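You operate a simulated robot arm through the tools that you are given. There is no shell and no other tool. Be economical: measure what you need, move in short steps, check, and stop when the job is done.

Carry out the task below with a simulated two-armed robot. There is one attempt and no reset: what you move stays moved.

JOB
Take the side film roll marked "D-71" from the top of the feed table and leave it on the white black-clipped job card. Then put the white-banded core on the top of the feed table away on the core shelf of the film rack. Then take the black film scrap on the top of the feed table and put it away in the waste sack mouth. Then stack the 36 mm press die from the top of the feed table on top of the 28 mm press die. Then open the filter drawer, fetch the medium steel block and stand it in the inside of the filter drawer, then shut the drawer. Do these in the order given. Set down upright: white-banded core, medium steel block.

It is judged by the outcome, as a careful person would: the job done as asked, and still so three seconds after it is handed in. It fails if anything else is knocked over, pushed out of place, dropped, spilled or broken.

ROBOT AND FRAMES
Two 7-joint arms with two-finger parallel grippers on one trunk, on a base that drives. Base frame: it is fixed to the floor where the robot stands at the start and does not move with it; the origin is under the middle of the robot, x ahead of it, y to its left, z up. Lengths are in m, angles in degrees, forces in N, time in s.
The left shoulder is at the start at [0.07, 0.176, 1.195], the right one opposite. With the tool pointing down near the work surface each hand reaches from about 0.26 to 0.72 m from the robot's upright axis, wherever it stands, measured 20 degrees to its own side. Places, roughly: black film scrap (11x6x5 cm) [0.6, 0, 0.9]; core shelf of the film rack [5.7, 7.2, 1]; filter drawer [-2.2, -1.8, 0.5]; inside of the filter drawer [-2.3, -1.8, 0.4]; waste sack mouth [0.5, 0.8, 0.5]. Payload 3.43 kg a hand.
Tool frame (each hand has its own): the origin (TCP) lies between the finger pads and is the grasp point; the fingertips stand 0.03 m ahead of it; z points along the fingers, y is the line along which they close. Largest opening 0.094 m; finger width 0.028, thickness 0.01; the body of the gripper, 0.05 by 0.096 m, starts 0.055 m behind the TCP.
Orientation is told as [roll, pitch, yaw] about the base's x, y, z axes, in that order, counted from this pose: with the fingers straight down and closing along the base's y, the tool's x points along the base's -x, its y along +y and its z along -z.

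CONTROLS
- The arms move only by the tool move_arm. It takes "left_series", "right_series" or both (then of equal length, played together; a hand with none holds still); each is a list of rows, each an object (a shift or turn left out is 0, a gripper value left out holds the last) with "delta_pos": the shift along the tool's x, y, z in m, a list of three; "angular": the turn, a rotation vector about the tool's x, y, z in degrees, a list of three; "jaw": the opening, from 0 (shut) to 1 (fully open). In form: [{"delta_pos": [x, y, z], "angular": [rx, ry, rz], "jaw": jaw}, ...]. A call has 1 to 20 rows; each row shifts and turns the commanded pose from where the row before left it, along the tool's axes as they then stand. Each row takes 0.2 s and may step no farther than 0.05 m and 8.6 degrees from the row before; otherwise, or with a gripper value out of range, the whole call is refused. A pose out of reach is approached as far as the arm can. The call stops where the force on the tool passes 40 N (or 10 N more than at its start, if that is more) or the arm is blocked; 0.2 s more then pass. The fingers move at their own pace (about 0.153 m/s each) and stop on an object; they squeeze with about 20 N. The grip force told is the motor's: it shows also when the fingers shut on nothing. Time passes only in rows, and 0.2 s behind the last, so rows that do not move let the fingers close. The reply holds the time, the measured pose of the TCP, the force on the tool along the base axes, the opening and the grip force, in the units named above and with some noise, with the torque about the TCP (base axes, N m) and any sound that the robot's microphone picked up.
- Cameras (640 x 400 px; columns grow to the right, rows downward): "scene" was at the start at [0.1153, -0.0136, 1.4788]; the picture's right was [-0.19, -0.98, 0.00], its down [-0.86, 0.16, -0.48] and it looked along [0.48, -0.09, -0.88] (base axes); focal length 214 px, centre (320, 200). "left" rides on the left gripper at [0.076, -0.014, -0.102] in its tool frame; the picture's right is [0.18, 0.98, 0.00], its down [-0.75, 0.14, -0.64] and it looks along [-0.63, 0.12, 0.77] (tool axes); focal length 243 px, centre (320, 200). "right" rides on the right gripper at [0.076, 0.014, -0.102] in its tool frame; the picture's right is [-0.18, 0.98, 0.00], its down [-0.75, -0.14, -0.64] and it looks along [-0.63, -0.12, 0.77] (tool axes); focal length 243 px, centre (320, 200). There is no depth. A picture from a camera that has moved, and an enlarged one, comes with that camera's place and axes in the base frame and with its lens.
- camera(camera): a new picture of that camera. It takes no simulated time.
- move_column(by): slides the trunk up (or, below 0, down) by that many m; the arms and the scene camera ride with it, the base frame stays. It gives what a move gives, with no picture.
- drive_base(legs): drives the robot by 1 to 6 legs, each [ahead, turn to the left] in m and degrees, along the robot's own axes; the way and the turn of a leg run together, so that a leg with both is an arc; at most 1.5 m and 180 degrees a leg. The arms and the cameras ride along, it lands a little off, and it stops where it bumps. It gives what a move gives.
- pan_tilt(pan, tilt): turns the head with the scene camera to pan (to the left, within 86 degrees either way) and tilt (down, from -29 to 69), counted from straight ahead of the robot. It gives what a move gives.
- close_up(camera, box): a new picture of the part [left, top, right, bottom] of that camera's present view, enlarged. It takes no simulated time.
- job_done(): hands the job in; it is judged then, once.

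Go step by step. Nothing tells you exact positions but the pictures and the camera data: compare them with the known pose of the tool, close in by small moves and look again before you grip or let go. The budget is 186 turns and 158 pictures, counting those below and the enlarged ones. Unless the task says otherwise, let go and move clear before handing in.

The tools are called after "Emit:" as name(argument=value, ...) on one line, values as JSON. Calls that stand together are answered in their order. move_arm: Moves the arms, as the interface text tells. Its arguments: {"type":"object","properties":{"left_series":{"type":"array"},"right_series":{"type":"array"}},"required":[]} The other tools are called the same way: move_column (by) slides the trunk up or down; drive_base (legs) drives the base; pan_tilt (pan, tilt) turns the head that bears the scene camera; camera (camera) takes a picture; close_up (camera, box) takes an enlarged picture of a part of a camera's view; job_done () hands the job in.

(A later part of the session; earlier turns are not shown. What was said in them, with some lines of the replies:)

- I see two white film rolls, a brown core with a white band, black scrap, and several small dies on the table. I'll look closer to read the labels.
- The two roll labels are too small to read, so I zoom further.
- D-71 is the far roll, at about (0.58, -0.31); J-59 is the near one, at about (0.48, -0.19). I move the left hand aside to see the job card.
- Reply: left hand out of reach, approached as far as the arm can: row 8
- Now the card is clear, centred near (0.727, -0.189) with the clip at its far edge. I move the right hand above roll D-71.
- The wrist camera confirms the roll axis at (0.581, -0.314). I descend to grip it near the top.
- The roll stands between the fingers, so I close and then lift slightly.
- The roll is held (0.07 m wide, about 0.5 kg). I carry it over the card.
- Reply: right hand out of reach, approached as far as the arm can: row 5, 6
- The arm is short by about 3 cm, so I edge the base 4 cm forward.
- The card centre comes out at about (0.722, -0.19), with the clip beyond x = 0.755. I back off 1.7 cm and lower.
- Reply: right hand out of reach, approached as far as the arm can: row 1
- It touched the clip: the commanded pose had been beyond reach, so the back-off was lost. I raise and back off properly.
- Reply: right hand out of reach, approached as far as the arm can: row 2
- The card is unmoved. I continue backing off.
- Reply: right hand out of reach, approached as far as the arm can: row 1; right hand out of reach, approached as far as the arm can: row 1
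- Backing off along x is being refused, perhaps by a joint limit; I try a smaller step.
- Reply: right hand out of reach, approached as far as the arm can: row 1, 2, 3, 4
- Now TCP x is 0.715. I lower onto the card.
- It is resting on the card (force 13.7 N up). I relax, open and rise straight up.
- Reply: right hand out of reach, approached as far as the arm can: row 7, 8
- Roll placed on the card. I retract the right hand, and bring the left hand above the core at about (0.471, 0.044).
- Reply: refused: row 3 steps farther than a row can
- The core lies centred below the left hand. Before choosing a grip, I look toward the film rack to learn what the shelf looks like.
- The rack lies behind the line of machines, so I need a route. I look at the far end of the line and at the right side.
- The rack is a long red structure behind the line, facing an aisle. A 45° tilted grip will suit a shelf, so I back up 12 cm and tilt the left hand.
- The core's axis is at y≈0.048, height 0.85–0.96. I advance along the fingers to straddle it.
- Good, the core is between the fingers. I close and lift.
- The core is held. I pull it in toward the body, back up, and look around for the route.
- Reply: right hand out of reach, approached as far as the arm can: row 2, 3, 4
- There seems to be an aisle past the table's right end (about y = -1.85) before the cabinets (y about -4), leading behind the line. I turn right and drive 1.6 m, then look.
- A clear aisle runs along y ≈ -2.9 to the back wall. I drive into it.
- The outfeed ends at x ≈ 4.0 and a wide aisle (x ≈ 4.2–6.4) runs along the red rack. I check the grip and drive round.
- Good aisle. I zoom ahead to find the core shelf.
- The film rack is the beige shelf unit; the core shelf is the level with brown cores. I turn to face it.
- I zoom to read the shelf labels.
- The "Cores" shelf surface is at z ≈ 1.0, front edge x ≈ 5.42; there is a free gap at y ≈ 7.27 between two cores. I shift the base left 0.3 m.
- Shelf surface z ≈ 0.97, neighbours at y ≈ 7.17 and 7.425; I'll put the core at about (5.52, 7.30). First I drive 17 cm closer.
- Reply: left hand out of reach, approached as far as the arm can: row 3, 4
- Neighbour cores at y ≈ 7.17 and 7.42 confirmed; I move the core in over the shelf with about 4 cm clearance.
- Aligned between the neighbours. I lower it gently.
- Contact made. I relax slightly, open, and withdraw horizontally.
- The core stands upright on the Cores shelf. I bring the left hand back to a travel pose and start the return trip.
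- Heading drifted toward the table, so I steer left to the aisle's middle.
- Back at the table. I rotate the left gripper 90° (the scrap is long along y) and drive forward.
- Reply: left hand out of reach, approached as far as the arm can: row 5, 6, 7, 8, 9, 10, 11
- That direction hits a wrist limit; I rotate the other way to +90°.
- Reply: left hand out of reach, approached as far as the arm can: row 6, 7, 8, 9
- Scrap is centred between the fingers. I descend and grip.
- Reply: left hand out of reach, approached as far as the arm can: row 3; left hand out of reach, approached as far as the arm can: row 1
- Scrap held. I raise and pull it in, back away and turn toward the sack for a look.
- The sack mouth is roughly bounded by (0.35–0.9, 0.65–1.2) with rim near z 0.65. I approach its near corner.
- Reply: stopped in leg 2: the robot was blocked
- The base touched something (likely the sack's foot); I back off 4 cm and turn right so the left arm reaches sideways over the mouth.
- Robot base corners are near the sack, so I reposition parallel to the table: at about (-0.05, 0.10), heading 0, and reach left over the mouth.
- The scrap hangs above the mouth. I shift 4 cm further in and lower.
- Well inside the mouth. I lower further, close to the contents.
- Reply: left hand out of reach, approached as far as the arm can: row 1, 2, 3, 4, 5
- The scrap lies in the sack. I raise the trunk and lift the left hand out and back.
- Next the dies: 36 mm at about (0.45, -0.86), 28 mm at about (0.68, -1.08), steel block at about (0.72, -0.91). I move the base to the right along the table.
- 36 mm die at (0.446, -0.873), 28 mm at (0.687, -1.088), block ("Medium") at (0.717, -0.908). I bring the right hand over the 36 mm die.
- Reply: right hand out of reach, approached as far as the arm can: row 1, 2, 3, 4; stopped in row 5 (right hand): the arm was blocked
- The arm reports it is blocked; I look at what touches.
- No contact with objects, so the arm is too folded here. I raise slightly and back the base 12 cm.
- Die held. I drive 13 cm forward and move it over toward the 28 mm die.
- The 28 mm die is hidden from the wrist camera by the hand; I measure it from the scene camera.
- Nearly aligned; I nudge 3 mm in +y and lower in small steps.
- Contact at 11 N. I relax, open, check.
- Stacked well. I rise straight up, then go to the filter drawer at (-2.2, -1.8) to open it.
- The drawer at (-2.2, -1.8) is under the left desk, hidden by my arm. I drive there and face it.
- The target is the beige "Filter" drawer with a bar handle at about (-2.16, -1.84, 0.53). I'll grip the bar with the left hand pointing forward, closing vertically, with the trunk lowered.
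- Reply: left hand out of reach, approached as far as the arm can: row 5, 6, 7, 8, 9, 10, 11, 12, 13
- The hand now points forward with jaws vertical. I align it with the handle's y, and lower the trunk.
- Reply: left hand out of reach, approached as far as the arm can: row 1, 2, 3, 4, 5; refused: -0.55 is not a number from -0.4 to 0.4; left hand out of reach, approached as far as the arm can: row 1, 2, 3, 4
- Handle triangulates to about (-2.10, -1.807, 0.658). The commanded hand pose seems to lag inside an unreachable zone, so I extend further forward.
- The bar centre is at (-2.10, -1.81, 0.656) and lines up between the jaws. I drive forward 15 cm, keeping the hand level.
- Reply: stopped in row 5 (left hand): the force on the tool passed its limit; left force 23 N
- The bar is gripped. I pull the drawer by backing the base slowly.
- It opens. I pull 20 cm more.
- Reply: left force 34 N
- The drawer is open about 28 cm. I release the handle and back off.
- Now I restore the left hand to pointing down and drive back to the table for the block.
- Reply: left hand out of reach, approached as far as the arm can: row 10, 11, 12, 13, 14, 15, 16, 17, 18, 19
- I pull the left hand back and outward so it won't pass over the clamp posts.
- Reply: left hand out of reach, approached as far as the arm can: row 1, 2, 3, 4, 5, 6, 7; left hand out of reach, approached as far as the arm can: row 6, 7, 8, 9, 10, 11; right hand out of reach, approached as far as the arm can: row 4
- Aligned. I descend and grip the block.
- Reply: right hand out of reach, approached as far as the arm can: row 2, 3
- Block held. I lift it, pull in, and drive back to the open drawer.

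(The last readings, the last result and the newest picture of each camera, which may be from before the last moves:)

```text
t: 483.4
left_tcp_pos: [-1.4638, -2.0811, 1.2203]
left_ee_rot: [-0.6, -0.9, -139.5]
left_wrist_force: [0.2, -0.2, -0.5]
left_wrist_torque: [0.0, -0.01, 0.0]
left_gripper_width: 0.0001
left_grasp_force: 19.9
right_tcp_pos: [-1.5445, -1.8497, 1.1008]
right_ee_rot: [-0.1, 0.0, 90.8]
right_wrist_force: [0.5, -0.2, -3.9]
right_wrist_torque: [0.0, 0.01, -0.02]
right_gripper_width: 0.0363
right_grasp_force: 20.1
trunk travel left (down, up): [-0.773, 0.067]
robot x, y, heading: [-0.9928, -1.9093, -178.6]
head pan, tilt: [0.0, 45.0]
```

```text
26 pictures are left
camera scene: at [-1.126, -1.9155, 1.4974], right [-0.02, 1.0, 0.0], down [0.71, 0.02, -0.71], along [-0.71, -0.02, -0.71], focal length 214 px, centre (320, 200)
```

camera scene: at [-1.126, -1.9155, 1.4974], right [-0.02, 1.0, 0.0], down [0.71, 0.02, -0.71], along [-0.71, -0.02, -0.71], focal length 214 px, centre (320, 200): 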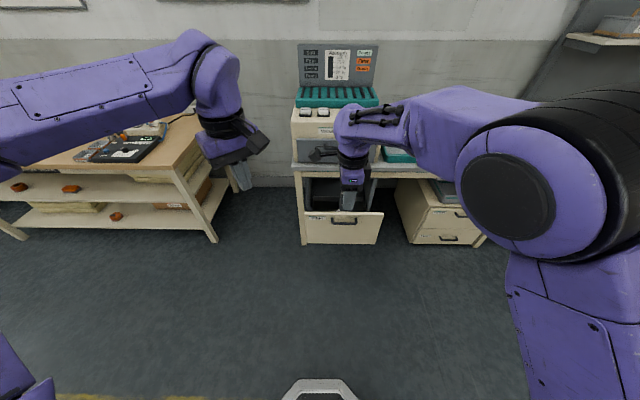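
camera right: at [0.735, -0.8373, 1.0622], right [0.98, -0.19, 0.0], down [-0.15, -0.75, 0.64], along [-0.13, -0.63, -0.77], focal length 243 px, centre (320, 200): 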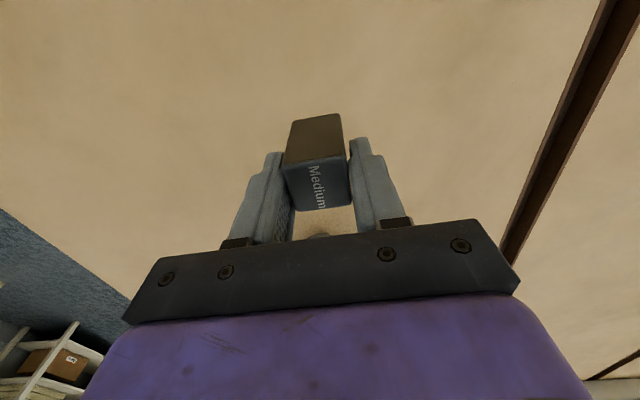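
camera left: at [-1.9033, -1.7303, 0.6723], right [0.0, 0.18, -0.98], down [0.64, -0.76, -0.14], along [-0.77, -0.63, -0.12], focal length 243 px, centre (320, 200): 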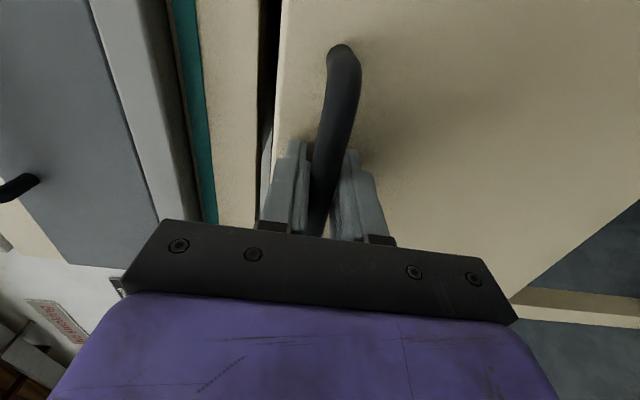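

I drive 40 cm closer and look into the drawer.

Emit:
drive_base(legs=[[0.4, -1]])

Emit:
pan_tilt(pan=-8, tilt=55)

Emit:
close_up(camera="scene", box=[180, 60, 440, 260])

Emit:
camera(camera="right")

```text
t: 485.9
left_tcp_pos: [-1.8585, -2.0712, 1.2219]
left_ee_rot: [-0.7, -0.9, -141.1]
left_wrist_force: [0.1, 0.0, 0.6]
left_wrist_torque: [-0.01, 0.0, 0.0]
left_gripper_width: 0.0001
left_grasp_force: 20.1
right_tcp_pos: [-1.9323, -1.8391, 1.1021]
right_ee_rot: [0.1, -0.1, 89.2]
right_wrist_force: [-0.3, 0.2, -4.6]
right_wrist_torque: [0.04, 0.0, -0.03]
right_gripper_width: 0.0367
right_grasp_force: 20.7
trunk travel left (down, up): [-0.773, 0.067]
robot x, y, heading: [-1.3859, -1.9129, 180.1]
head pan, tilt: [0.0, 45.0]
```

```text
t: 486.6
left_tcp_pos: [-1.8595, -2.0715, 1.22]
left_ee_rot: [-0.6, -1.0, -141.1]
left_wrist_force: [-0.4, 0.2, 0.7]
left_wrist_torque: [-0.01, -0.01, -0.01]
left_gripper_width: 0.0004
left_grasp_force: 20.6
right_tcp_pos: [-1.9318, -1.8394, 1.0997]
right_ee_rot: [0.0, 0.0, 89.3]
right_wrist_force: [0.3, -0.4, -4.9]
right_wrist_torque: [0.04, 0.03, -0.02]
right_gripper_width: 0.0364
right_grasp_force: 20.5
trunk travel left (down, up): [-0.773, 0.067]
robot x, y, heading: [-1.3875, -1.9199, 179.9]
head pan, tilt: [-8.0, 55.0]
```

```text
2.00 times, centred on (310, 160) of scene
camera zoom: at [-1.5082, -1.9058, 1.4839], right [0.14, 0.99, 0.0], down [0.81, -0.12, -0.57], along [-0.57, 0.08, -0.82], focal length 429 px, centre (340, 280)
```

zoom: 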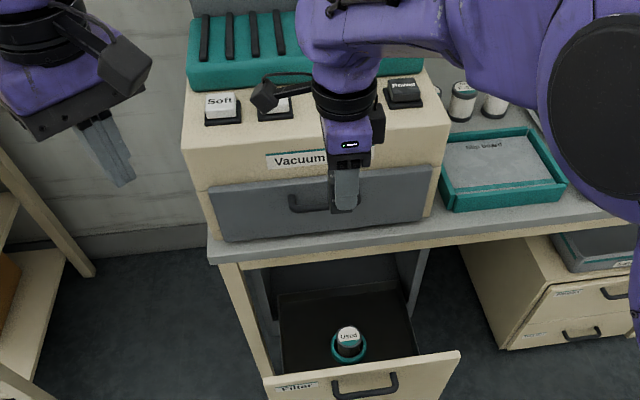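

```text
24 pictures are left
camera right: at [-1.9485, -1.917, 1.2042], right [-0.98, 0.2, 0.0], down [0.15, 0.75, 0.64], along [0.13, 0.63, -0.77], focal length 243 px, centre (320, 200)
```

right: 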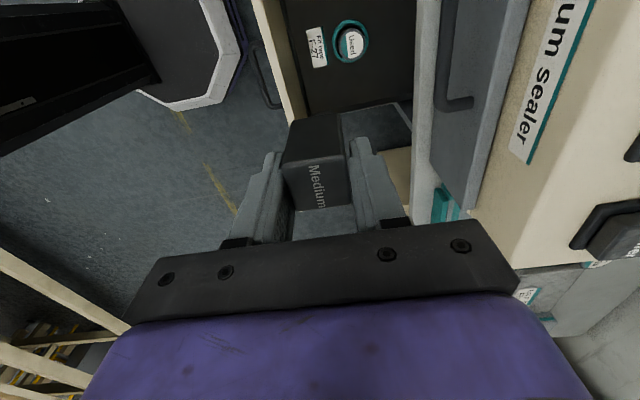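

There is a "Used" filter cup in the drawer's middle, at about (-2.0, -1.82). I'll stand the block beside it at about (-1.975, -1.705). I shift the hand over, then lower the trunk.

Emit:
move_arm(right_series=[{"delta_pos": [-0.034, 0.011, 0]}, {"delta_pos": [-0.034, 0.011, 0]}, {"delta_pos": [-0.034, 0.011, 0]}, {"delta_pos": [-0.032, 0.01, 0]}, {}])

Emit:
move_column(by=-0.3)

Emit:
camera(camera="right")

Emit:
camera(camera="scene")

```text
t: 487.8
left_tcp_pos: [-1.8611, -2.072, 1.2201]
left_ee_rot: [-0.7, -0.9, -141.1]
left_wrist_force: [-0.4, -0.7, 0.2]
left_wrist_torque: [0.0, -0.03, 0.01]
left_gripper_width: 0.0
left_grasp_force: 20.3
right_tcp_pos: [-1.9744, -1.7067, 1.1034]
right_ee_rot: [0.0, -0.1, 89.2]
right_wrist_force: [-0.4, 0.8, -4.5]
right_wrist_torque: [0.05, 0.01, -0.01]
right_gripper_width: 0.0365
right_grasp_force: 20.5
trunk travel left (down, up): [-0.773, 0.067]
robot x, y, heading: [-1.3873, -1.9147, 179.7]
head pan, tilt: [-8.0, 55.0]
```

```text
t: 490.8
left_tcp_pos: [-1.8601, -2.0715, 0.9218]
left_ee_rot: [-0.7, -0.8, -141.1]
left_wrist_force: [0.4, -0.1, -0.3]
left_wrist_torque: [-0.03, 0.0, 0.03]
left_gripper_width: 0.0001
left_grasp_force: 19.7
right_tcp_pos: [-1.9732, -1.7065, 0.8032]
right_ee_rot: [-0.2, -0.1, 89.3]
right_wrist_force: [-0.2, 0.2, -5.0]
right_wrist_torque: [0.01, 0.01, 0.0]
right_gripper_width: 0.0364
right_grasp_force: 19.9
trunk travel left (down, up): [-0.473, 0.367]
robot x, y, heading: [-1.388, -1.9139, 179.6]
head pan, tilt: [-8.0, 55.0]
```

```text
23 pictures are left
camera right: at [-1.9891, -1.7844, 0.9071], right [-0.98, 0.2, 0.0], down [0.15, 0.75, 0.64], along [0.13, 0.63, -0.77], focal length 243 px, centre (320, 200)
```

right: 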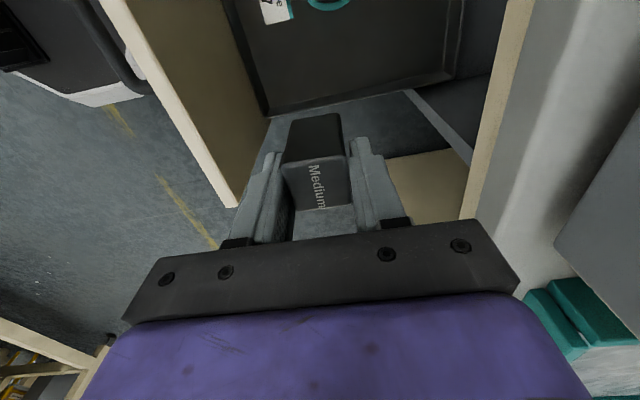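

```text
22 pictures are left
camera scene: at [-1.5073, -1.9056, 1.184], right [0.14, 0.99, 0.0], down [0.81, -0.12, -0.57], along [-0.57, 0.08, -0.82], focal length 214 px, centre (320, 200)
```

scene: 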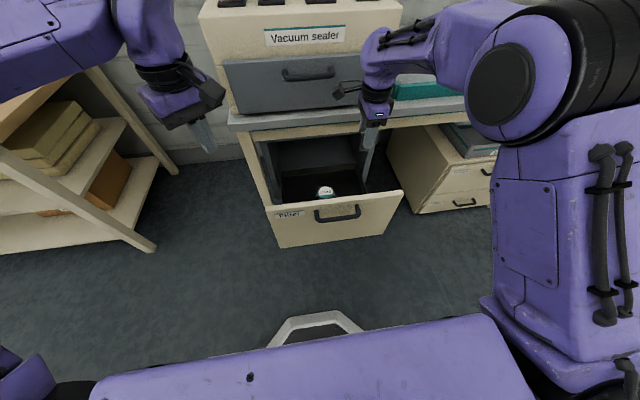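

Tray spans y −1.98…−1.65, x −2.18…−1.86, so the spot is clear. I raise the left hand out of the way and lower the trunk further.

Emit:
move_arm(left_series=[{"delta_pos": [0, 0, -0.04]}, {"delta_pos": [0, 0, -0.04]}, {"delta_pos": [0, 0, -0.04]}, {"delta_pos": [0, 0, -0.04]}, {}])

Emit:
move_column(by=-0.2)

Emit:
camera(camera="right")

Emit:
camera(camera="scene")

```text
t: 492.0
left_tcp_pos: [-1.8575, -2.0736, 1.079]
left_ee_rot: [-0.7, -0.8, -140.9]
left_wrist_force: [0.7, -0.6, 1.1]
left_wrist_torque: [0.02, 0.03, 0.02]
left_gripper_width: 0.0
left_grasp_force: 20.3
right_tcp_pos: [-1.9734, -1.707, 0.8031]
right_ee_rot: [-0.1, -0.1, 89.4]
right_wrist_force: [0.1, -1.1, -4.3]
right_wrist_torque: [0.0, 0.02, -0.04]
right_gripper_width: 0.0366
right_grasp_force: 20.2
trunk travel left (down, up): [-0.473, 0.367]
robot x, y, heading: [-1.385, -1.9147, 180.0]
head pan, tilt: [-8.0, 55.0]
```

```text
t: 494.2
left_tcp_pos: [-1.8575, -2.0726, 0.8782]
left_ee_rot: [-0.7, -0.9, -141.1]
left_wrist_force: [0.4, -0.7, 0.1]
left_wrist_torque: [0.0, 0.01, -0.01]
left_gripper_width: 0.0002
left_grasp_force: 19.8
right_tcp_pos: [-1.9734, -1.7078, 0.604]
right_ee_rot: [-0.1, -0.1, 89.3]
right_wrist_force: [0.1, -0.4, -3.2]
right_wrist_torque: [0.03, -0.03, 0.01]
right_gripper_width: 0.0365
right_grasp_force: 19.7
trunk travel left (down, up): [-0.273, 0.567]
robot x, y, heading: [-1.3858, -1.9177, 179.8]
head pan, tilt: [-8.0, 55.0]
```

```text
21 pictures are left
camera right: at [-1.9889, -1.7844, 0.7071], right [-0.98, 0.2, 0.0], down [0.15, 0.75, 0.64], along [0.13, 0.63, -0.77], focal length 243 px, centre (320, 200)
```

right: 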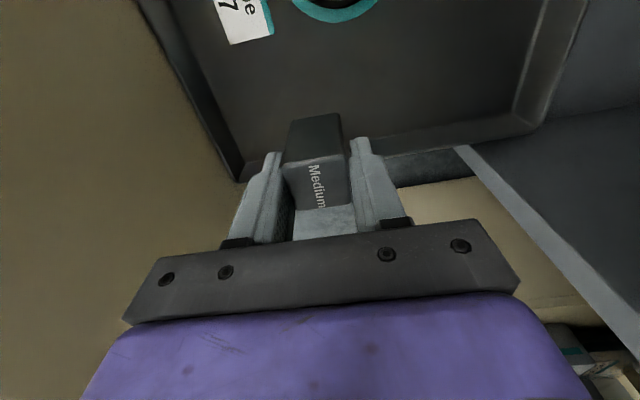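

```text
20 pictures are left
camera scene: at [-1.5071, -1.9056, 0.984], right [0.14, 0.99, 0.0], down [0.81, -0.12, -0.57], along [-0.57, 0.08, -0.82], focal length 214 px, centre (320, 200)
```

scene: 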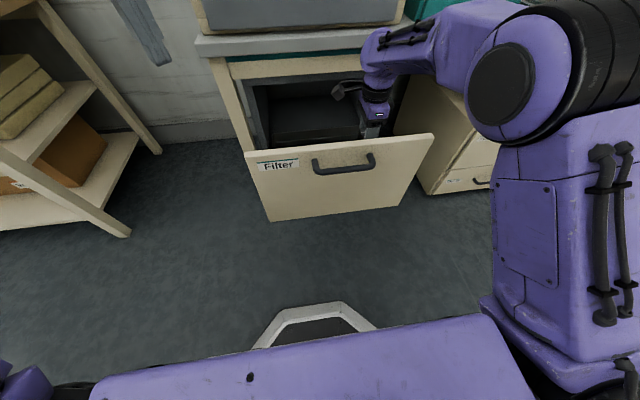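

Emit:
move_column(by=-0.08)

Emit:
camera(camera="right")

```text
t: 495.4
left_tcp_pos: [-1.8572, -2.071, 0.7988]
left_ee_rot: [-0.7, -0.9, -141.2]
left_wrist_force: [-0.3, 1.0, -0.4]
left_wrist_torque: [0.0, -0.01, 0.0]
left_gripper_width: 0.0003
left_grasp_force: 19.4
right_tcp_pos: [-1.9728, -1.7067, 0.5244]
right_ee_rot: [0.0, -0.2, 89.3]
right_wrist_force: [0.2, -0.2, -3.9]
right_wrist_torque: [0.0, -0.01, -0.03]
right_gripper_width: 0.0364
right_grasp_force: 19.6
trunk travel left (down, up): [-0.193, 0.647]
robot x, y, heading: [-1.3824, -1.9176, 179.7]
head pan, tilt: [-8.0, 55.0]
```

```text
19 pictures are left
camera right: at [-1.9888, -1.7844, 0.6272], right [-0.98, 0.2, 0.0], down [0.15, 0.75, 0.64], along [0.13, 0.63, -0.77], focal length 243 px, centre (320, 200)
```

right: 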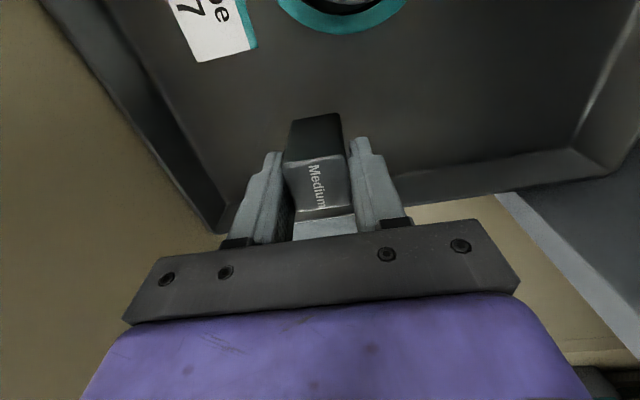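

Emit:
move_arm(right_series=[{"delta_pos": [0, 0, 0.008]}, {"delta_pos": [0, 0, 0.006]}, {"delta_pos": [0, 0, 0.004]}, {"delta_pos": [0, 0, 0.003]}, {}])

```text
t: 496.6
left_tcp_pos: [-1.8577, -2.072, 0.7985]
left_ee_rot: [-0.7, -0.9, -141.1]
left_wrist_force: [0.2, -0.7, 0.6]
left_wrist_torque: [-0.02, 0.02, -0.02]
left_gripper_width: 0.0004
left_grasp_force: 19.8
right_tcp_pos: [-1.9732, -1.7067, 0.5017]
right_ee_rot: [-0.2, -0.1, 89.3]
right_wrist_force: [-0.2, 0.4, -4.9]
right_wrist_torque: [0.03, 0.02, 0.0]
right_gripper_width: 0.0364
right_grasp_force: 19.9
trunk travel left (down, up): [-0.193, 0.647]
robot x, y, heading: [-1.3882, -1.9169, 179.7]
head pan, tilt: [-8.0, 55.0]
```

Emit:
move_arm(right_series=[{"delta_pos": [0, 0, 0.003]}, {"delta_pos": [0, 0, 0.003]}, {"delta_pos": [0, 0, 0.003]}, {"delta_pos": [0, 0, 0.003]}, {}])

Emit:
camera(camera="right")

```text
t: 497.8
left_tcp_pos: [-1.8574, -2.0731, 0.7981]
left_ee_rot: [-0.5, -0.9, -141.1]
left_wrist_force: [0.3, -1.1, 0.5]
left_wrist_torque: [0.0, 0.04, -0.02]
left_gripper_width: 0.0
left_grasp_force: 19.9
right_tcp_pos: [-1.9733, -1.7079, 0.4907]
right_ee_rot: [-0.1, -0.1, 89.3]
right_wrist_force: [-0.2, -0.2, -4.5]
right_wrist_torque: [0.03, 0.01, 0.01]
right_gripper_width: 0.0364
right_grasp_force: 19.6
trunk travel left (down, up): [-0.193, 0.647]
robot x, y, heading: [-1.3863, -1.9149, 179.6]
head pan, tilt: [-8.0, 55.0]
```

```text
18 pictures are left
camera right: at [-1.9888, -1.7848, 0.5939], right [-0.98, 0.2, 0.0], down [0.15, 0.75, 0.64], along [0.13, 0.63, -0.77], focal length 243 px, centre (320, 200)
```

right: 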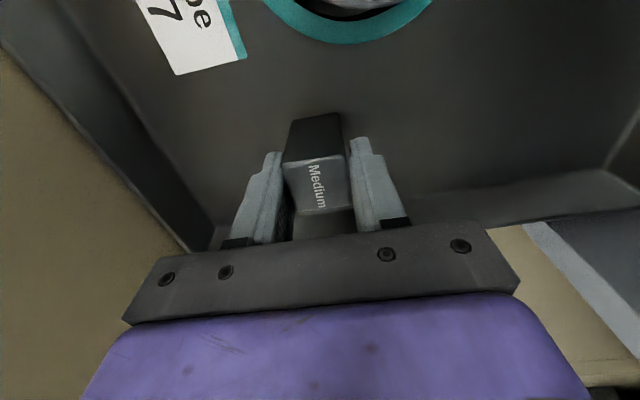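

Emit:
move_arm(right_series=[{"delta_pos": [0, 0, 0.003]}, {"delta_pos": [0, 0, 0.003]}, {"delta_pos": [0, 0, 0.003]}, {}])

```text
t: 498.8
left_tcp_pos: [-1.8561, -2.0725, 0.7998]
left_ee_rot: [-0.8, -1.0, -141.0]
left_wrist_force: [-0.1, -0.3, -0.6]
left_wrist_torque: [0.0, -0.01, -0.02]
left_gripper_width: 0.0
left_grasp_force: 19.4
right_tcp_pos: [-1.9731, -1.7055, 0.484]
right_ee_rot: [0.2, -0.1, 89.3]
right_wrist_force: [-0.3, 0.7, 17.2]
right_wrist_torque: [-0.03, -0.03, 0.01]
right_gripper_width: 0.0362
right_grasp_force: 20.5
trunk travel left (down, up): [-0.193, 0.647]
robot x, y, heading: [-1.3864, -1.9149, 179.6]
head pan, tilt: [-8.0, 55.0]
```

Contact with the drawer floor. I relax, open and rise.

Emit:
move_arm(right_series=[{"delta_pos": [0, 0, -0.0015]}, {"jaw": 0.6}, {"jaw": 0.85}, {}, {}])

Emit:
camera(camera="right")

```text
t: 500.0
left_tcp_pos: [-1.857, -2.0725, 0.7995]
left_ee_rot: [-0.6, -1.0, -141.1]
left_wrist_force: [0.2, -0.4, -0.1]
left_wrist_torque: [0.03, -0.01, 0.01]
left_gripper_width: 0.0003
left_grasp_force: 19.7
right_tcp_pos: [-1.973, -1.7062, 0.482]
right_ee_rot: [0.0, -0.1, 89.2]
right_wrist_force: [0.3, -1.0, -0.8]
right_wrist_torque: [0.03, -0.02, 0.03]
right_gripper_width: 0.08
right_grasp_force: 0.1
trunk travel left (down, up): [-0.193, 0.647]
robot x, y, heading: [-1.3847, -1.9158, 179.8]
head pan, tilt: [-8.0, 55.0]
```

```text
17 pictures are left
camera right: at [-1.989, -1.7841, 0.5861], right [-0.98, 0.2, 0.0], down [0.15, 0.75, 0.64], along [0.13, 0.63, -0.77], focal length 243 px, centre (320, 200)
```

right: 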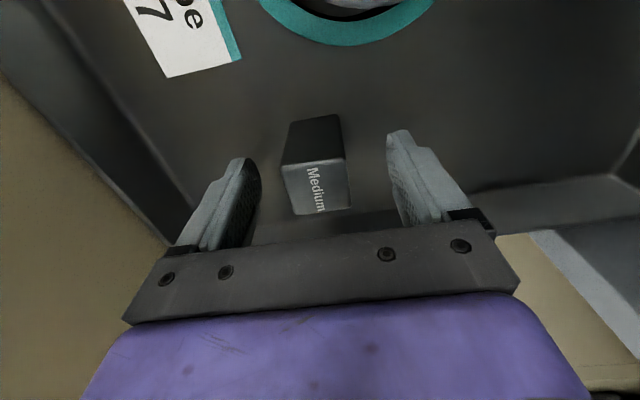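

The block stands. I rise straight out with arm then trunk.

Emit:
move_arm(right_series=[{"delta_pos": [0, 0, -0.03]}, {"delta_pos": [0, 0, -0.04]}, {"delta_pos": [0, 0, -0.04]}, {}])

Emit:
move_column(by=0.35)

Emit:
camera(camera="right")

```text
t: 501.0
left_tcp_pos: [-1.8576, -2.0721, 0.7988]
left_ee_rot: [-0.7, -0.9, -141.2]
left_wrist_force: [-0.1, 0.1, 0.3]
left_wrist_torque: [-0.03, 0.0, -0.01]
left_gripper_width: 0.0001
left_grasp_force: 20.2
right_tcp_pos: [-1.9745, -1.7054, 0.5944]
right_ee_rot: [-0.1, -0.1, 89.3]
right_wrist_force: [0.1, 0.0, 0.3]
right_wrist_torque: [-0.01, 0.03, -0.01]
right_gripper_width: 0.08
right_grasp_force: 0.1
trunk travel left (down, up): [-0.193, 0.647]
robot x, y, heading: [-1.3844, -1.9169, 179.8]
head pan, tilt: [-8.0, 55.0]
```

```text
t: 504.4
left_tcp_pos: [-1.8577, -2.0725, 1.1496]
left_ee_rot: [-0.7, -0.9, -141.1]
left_wrist_force: [0.0, 0.2, -0.4]
left_wrist_torque: [-0.01, 0.05, 0.0]
left_gripper_width: 0.0
left_grasp_force: 19.6
right_tcp_pos: [-1.9738, -1.7046, 0.9445]
right_ee_rot: [0.0, -0.1, 89.2]
right_wrist_force: [-0.5, 0.1, 0.0]
right_wrist_torque: [0.0, 0.01, -0.02]
right_gripper_width: 0.08
right_grasp_force: 0.0
trunk travel left (down, up): [-0.543, 0.297]
robot x, y, heading: [-1.3856, -1.9161, 180.1]
head pan, tilt: [-8.0, 55.0]
```

```text
16 pictures are left
camera right: at [-1.9901, -1.7829, 1.0473], right [-0.98, 0.2, 0.0], down [0.15, 0.75, 0.64], along [0.13, 0.63, -0.77], focal length 243 px, centre (320, 200)
```

right: 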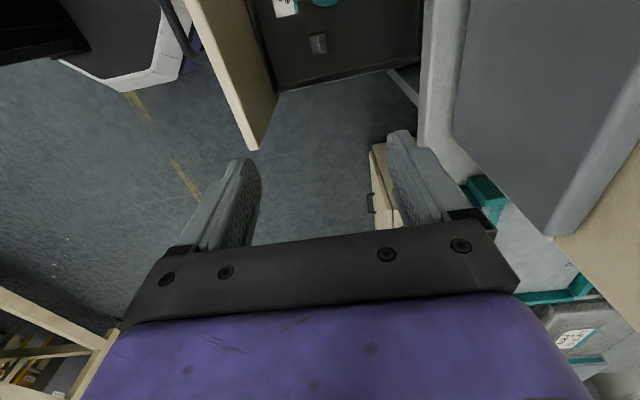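

Now to shut the drawer I'll push its front with the closed right hand pointing forward. I back up and rotate the hand.

Emit:
drive_base(legs=[[-0.35, 0]])

Emit:
move_arm(right_series=[{"jaw": 0}, {"angular": [-7.5, 0, 0]}, {"angular": [-7.5, 0, 0]}, {"angular": [-7.5, 0, 0]}, {"angular": [-7.5, 0, 0]}, {"angular": [-7.5, 0, 0]}, {"angular": [-7.5, 0, 0]}, {"angular": [-7.5, 0, 0]}, {"angular": [-7.5, 0, 0]}, {"angular": [-7.5, 0, 0]}, {"angular": [-7.5, 0, 0]}, {"angular": [-7.5, 0, 0]}, {"angular": [-7.5, 0, 0]}, {}])

Emit:
camera(camera="scene")

```text
t: 506.6
left_tcp_pos: [-1.5062, -2.0755, 1.1483]
left_ee_rot: [-0.8, -0.9, -140.6]
left_wrist_force: [-0.4, 0.2, -0.7]
left_wrist_torque: [0.0, -0.01, 0.02]
left_gripper_width: 0.0
left_grasp_force: 19.8
right_tcp_pos: [-1.6259, -1.7088, 0.9451]
right_ee_rot: [0.0, -0.1, 89.6]
right_wrist_force: [-0.2, 0.2, -1.1]
right_wrist_torque: [0.0, 0.03, -0.01]
right_gripper_width: 0.08
right_grasp_force: 0.0
trunk travel left (down, up): [-0.543, 0.297]
robot x, y, heading: [-1.0374, -1.9192, -180.3]
head pan, tilt: [-8.0, 55.0]
```

```text
t: 509.6
left_tcp_pos: [-1.5077, -2.0753, 1.1487]
left_ee_rot: [-0.7, -0.8, -140.7]
left_wrist_force: [-0.2, -0.5, -0.5]
left_wrist_torque: [0.0, 0.03, -0.01]
left_gripper_width: 0.0
left_grasp_force: 20.2
right_tcp_pos: [-1.6267, -1.7103, 0.9444]
right_ee_rot: [89.9, -0.2, 89.6]
right_wrist_force: [0.4, -0.2, 0.0]
right_wrist_torque: [0.01, 0.03, -0.01]
right_gripper_width: 0.0
right_grasp_force: 20.0
trunk travel left (down, up): [-0.543, 0.297]
robot x, y, heading: [-1.0364, -1.9148, -179.8]
head pan, tilt: [-8.0, 55.0]
```

```text
15 pictures are left
camera scene: at [-1.1576, -1.9069, 1.2541], right [0.14, 0.99, 0.0], down [0.81, -0.11, -0.57], along [-0.57, 0.08, -0.82], focal length 214 px, centre (320, 200)
```

scene: 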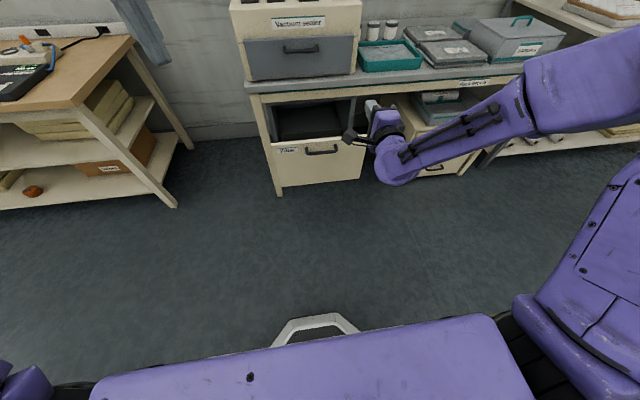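

The hand points forward. I centre it on the drawer front below the handle, raise the left hand, and lower the trunk.

Emit:
move_arm(right_series=[{"delta_pos": [0.028, 0, 0]}, {"delta_pos": [0.028, 0, 0]}, {"delta_pos": [0.028, 0, 0]}, {"delta_pos": [0.026, 0, 0]}, {}], left_series=[{"delta_pos": [0.02, 0.016, -0.035]}, {"delta_pos": [0.02, 0.016, -0.035]}, {"delta_pos": [0.02, 0.016, -0.035]}, {"delta_pos": [0.02, 0.016, -0.035]}, {}])

Emit:
move_column(by=-0.385)

Emit:
camera(camera="scene")

```text
t: 510.9
left_tcp_pos: [-1.391, -2.0625, 1.2296]
left_ee_rot: [-0.7, -1.0, -140.6]
left_wrist_force: [0.3, 0.8, 0.0]
left_wrist_torque: [0.0, 0.06, 0.01]
left_gripper_width: 0.0
left_grasp_force: 20.1
left hand out of reach, approached as far as the arm can: row 2, 3, 4
right_tcp_pos: [-1.6289, -1.8205, 0.9424]
right_ee_rot: [89.9, -0.1, 89.6]
right_wrist_force: [-0.9, 0.3, -0.2]
right_wrist_torque: [0.02, 0.03, 0.01]
right_gripper_width: 0.0001
right_grasp_force: 20.0
trunk travel left (down, up): [-0.543, 0.297]
robot x, y, heading: [-1.0376, -1.9161, -179.9]
head pan, tilt: [-8.0, 55.0]
```

```text
t: 514.6
left_tcp_pos: [-1.3921, -2.0643, 0.8443]
left_ee_rot: [-0.8, -0.9, -140.6]
left_wrist_force: [-1.0, 0.6, -0.1]
left_wrist_torque: [0.01, 0.02, 0.0]
left_gripper_width: 0.0
left_grasp_force: 20.1
right_tcp_pos: [-1.6283, -1.8206, 0.5588]
right_ee_rot: [90.0, -0.1, 89.6]
right_wrist_force: [-0.1, 0.7, -0.5]
right_wrist_torque: [0.01, 0.04, -0.03]
right_gripper_width: 0.0002
right_grasp_force: 19.9
trunk travel left (down, up): [-0.158, 0.682]
robot x, y, heading: [-1.0362, -1.9173, -179.5]
head pan, tilt: [-8.0, 55.0]
```

```text
14 pictures are left
camera scene: at [-1.158, -1.9068, 0.8691], right [0.14, 0.99, 0.0], down [0.81, -0.11, -0.57], along [-0.57, 0.08, -0.82], focal length 214 px, centre (320, 200)
```

scene: 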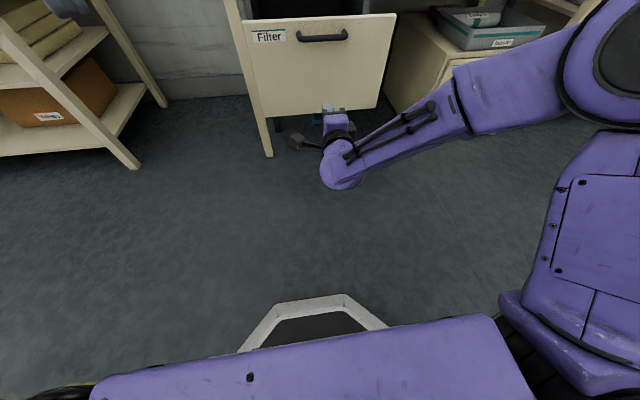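

Emit:
drive_base(legs=[[0.25, 0]])

Emit:
pan_tilt(pan=-8, tilt=30)

Emit:
camera(camera="scene")

```text
t: 516.4
left_tcp_pos: [-1.6435, -2.066, 0.8452]
left_ee_rot: [-0.8, -0.9, -140.4]
left_wrist_force: [-0.1, -0.7, -0.5]
left_wrist_torque: [0.0, -0.02, 0.03]
left_gripper_width: 0.0001
left_grasp_force: 20.0
right_tcp_pos: [-1.8807, -1.8232, 0.5588]
right_ee_rot: [90.0, -0.2, 89.8]
right_wrist_force: [0.4, 0.0, 0.2]
right_wrist_torque: [0.0, 0.01, 0.03]
right_gripper_width: 0.0
right_grasp_force: 20.3
trunk travel left (down, up): [-0.158, 0.682]
robot x, y, heading: [-1.2942, -1.9176, -179.8]
head pan, tilt: [-8.0, 55.0]
```

```text
t: 517.3
left_tcp_pos: [-1.643, -2.0648, 0.8432]
left_ee_rot: [-0.7, -0.9, -140.5]
left_wrist_force: [-0.3, -0.4, 1.1]
left_wrist_torque: [-0.02, -0.02, 0.03]
left_gripper_width: 0.0
left_grasp_force: 19.9
right_tcp_pos: [-1.8805, -1.8225, 0.5579]
right_ee_rot: [90.0, -0.1, 89.8]
right_wrist_force: [-0.2, -1.0, -0.5]
right_wrist_torque: [0.02, -0.01, -0.02]
right_gripper_width: 0.0002
right_grasp_force: 19.7
trunk travel left (down, up): [-0.158, 0.682]
robot x, y, heading: [-1.2882, -1.9168, -179.6]
head pan, tilt: [-8.0, 30.0]
```

```text
13 pictures are left
camera scene: at [-1.4289, -1.9058, 0.905], right [0.13, 0.99, 0.0], down [0.5, -0.07, -0.87], along [-0.86, 0.12, -0.5], focal length 214 px, centre (320, 200)
```

scene: 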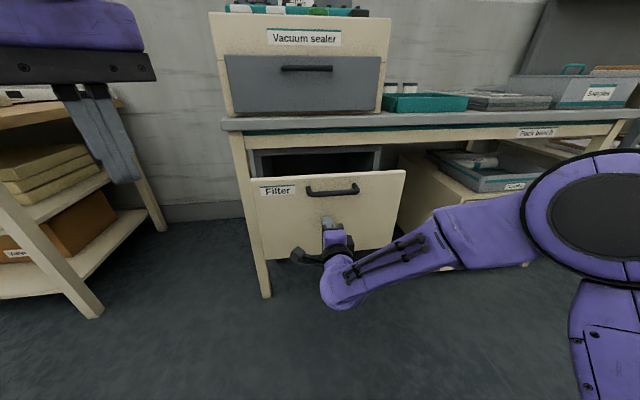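

It pushes smoothly. I continue in smaller moves.

Emit:
drive_base(legs=[[0.16, 0]])

Emit:
drive_base(legs=[[0.04, 0]])

Emit:
camera(camera="scene")

```text
t: 518.7
left_tcp_pos: [-1.8048, -2.0673, 0.8452]
left_ee_rot: [-0.7, -0.9, -140.5]
left_wrist_force: [-0.8, 0.1, 1.0]
left_wrist_torque: [-0.03, 0.02, 0.0]
left_gripper_width: 0.0001
left_grasp_force: 20.0
right_tcp_pos: [-2.0417, -1.8239, 0.5588]
right_ee_rot: [89.9, -0.1, 89.9]
right_wrist_force: [0.8, 0.6, -0.5]
right_wrist_torque: [-0.03, 0.03, -0.02]
right_gripper_width: 0.0002
right_grasp_force: 19.9
trunk travel left (down, up): [-0.158, 0.682]
robot x, y, heading: [-1.4503, -1.9212, -179.8]
head pan, tilt: [-8.0, 30.0]
```

```text
t: 519.6
left_tcp_pos: [-1.8444, -2.0678, 0.8446]
left_ee_rot: [-0.7, -0.9, -140.4]
left_wrist_force: [0.1, -0.2, 0.2]
left_wrist_torque: [0.01, 0.03, 0.04]
left_gripper_width: 0.0
left_grasp_force: 20.7
right_tcp_pos: [-2.0813, -1.8243, 0.5597]
right_ee_rot: [90.0, -0.1, 89.9]
right_wrist_force: [0.2, 0.5, 0.0]
right_wrist_torque: [-0.03, -0.01, 0.0]
right_gripper_width: 0.0
right_grasp_force: 20.1
trunk travel left (down, up): [-0.158, 0.682]
robot x, y, heading: [-1.4926, -1.9189, -179.6]
head pan, tilt: [-8.0, 30.0]
```

```text
12 pictures are left
camera scene: at [-1.6297, -1.907, 0.905], right [0.13, 0.99, 0.0], down [0.5, -0.07, -0.87], along [-0.86, 0.12, -0.5], focal length 214 px, centre (320, 200)
```

scene: 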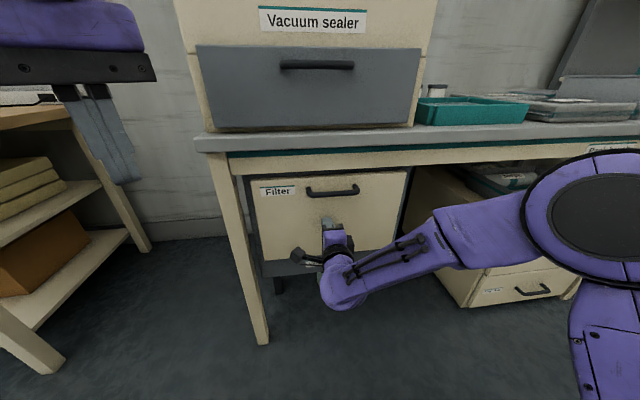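

Nearly shut (the front originally sat where TCP x = -2.082). I push gently with the arm until it resists.

Emit:
move_arm(right_series=[{"delta_pos": [0, 0, 0.003]}, {"delta_pos": [0, 0, 0.003]}, {}, {}])

```text
t: 520.2
left_tcp_pos: [-1.843, -2.0644, 0.8458]
left_ee_rot: [-0.9, -1.1, -140.5]
left_wrist_force: [0.0, -0.6, -0.1]
left_wrist_torque: [0.01, -0.04, -0.03]
left_gripper_width: 0.0001
left_grasp_force: 20.4
right_tcp_pos: [-2.0824, -1.8245, 0.5596]
right_ee_rot: [89.9, -0.1, 90.0]
right_wrist_force: [17.3, 2.4, 6.7]
right_wrist_torque: [-0.17, 0.23, 0.16]
right_gripper_width: 0.0002
right_grasp_force: 19.6
trunk travel left (down, up): [-0.158, 0.682]
robot x, y, heading: [-1.4886, -1.9199, -179.8]
head pan, tilt: [-8.0, 30.0]
stopped in row 3 (right hand): the force on the tool passed its limit (the readings are from after the stop); the commanded pose is now the measured one
```

The drawer is fully shut and resists. I back away and check.

Emit:
drive_base(legs=[[-0.4, 0]])

Emit:
move_column(by=0.4)

Emit:
close_up(camera="scene", box=[160, 60, 460, 300])

```text
t: 522.7
left_tcp_pos: [-1.4411, -2.0662, 0.8458]
left_ee_rot: [-0.9, -1.0, -139.6]
left_wrist_force: [-0.9, 0.6, 0.2]
left_wrist_torque: [0.0, 0.01, 0.0]
left_gripper_width: 0.0
left_grasp_force: 19.1
right_tcp_pos: [-1.6841, -1.827, 0.5581]
right_ee_rot: [89.7, -0.2, 90.7]
right_wrist_force: [-0.2, 0.1, -0.3]
right_wrist_torque: [0.01, -0.02, 0.0]
right_gripper_width: 0.0
right_grasp_force: 20.4
trunk travel left (down, up): [-0.158, 0.682]
robot x, y, heading: [-1.0908, -1.9167, -179.0]
head pan, tilt: [-8.0, 30.0]
```

```text
t: 526.5
left_tcp_pos: [-1.4414, -2.0658, 1.2457]
left_ee_rot: [-0.9, -1.0, -139.6]
left_wrist_force: [0.9, -0.9, -0.1]
left_wrist_torque: [0.01, 0.0, 0.0]
left_gripper_width: 0.0001
left_grasp_force: 19.8
right_tcp_pos: [-1.6861, -1.8285, 0.9575]
right_ee_rot: [89.5, -0.2, 90.8]
right_wrist_force: [0.3, -0.3, 0.6]
right_wrist_torque: [-0.01, -0.05, -0.02]
right_gripper_width: 0.0
right_grasp_force: 20.2
trunk travel left (down, up): [-0.558, 0.282]
robot x, y, heading: [-1.0915, -1.9147, -178.7]
head pan, tilt: [-8.0, 30.0]
```

```text
1.67 times, centred on (310, 180) of scene
camera zoom: at [-1.2292, -1.904, 1.305], right [0.12, 0.99, 0.0], down [0.5, -0.06, -0.87], along [-0.86, 0.1, -0.5], focal length 358 px, centre (337, 233)
```

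zoom: 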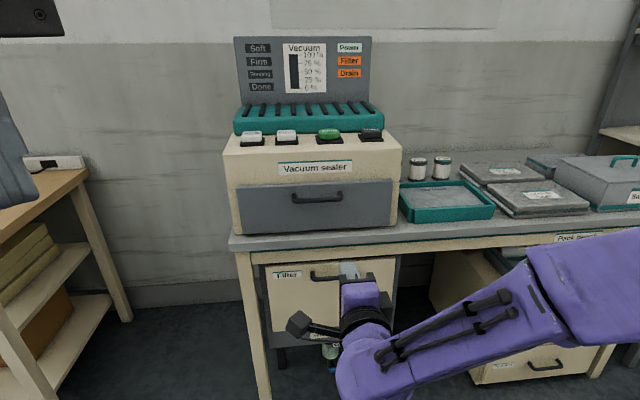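

The drawer is shut, both hands are empty and clear, and all five steps are finished. I'm handing the job in.

Emit:
job_done()

```text
The job is handed in.
```

All five steps were done in the order you gave and the job is handed in; I did not look inside the drawer after shutting it, so the steel block still standing there is my expectation, not something I checked.

- **Film roll:** D-71 stands on the job card. On the first try it touched the card's clip. I lifted it off, and the card had not moved.
- **Core:** the white-banded core stands upright on the "Cores" shelf, between the two cores already there.
- **Film scrap:** it lies inside the waste sack. While I was positioning for it, the robot's base was stopped once near the sack, most likely by the sack's foot. I did not see anything displaced.
- **Press dies:** the 36 mm die sits on the 28 mm die, with a few millimetres of offset at most.
- **Drawer:** I stood the medium steel block beside a "Used" filter cup that was already in there, then pushed the drawer slowly until it resisted. I judged the push too gentle to tip the block.
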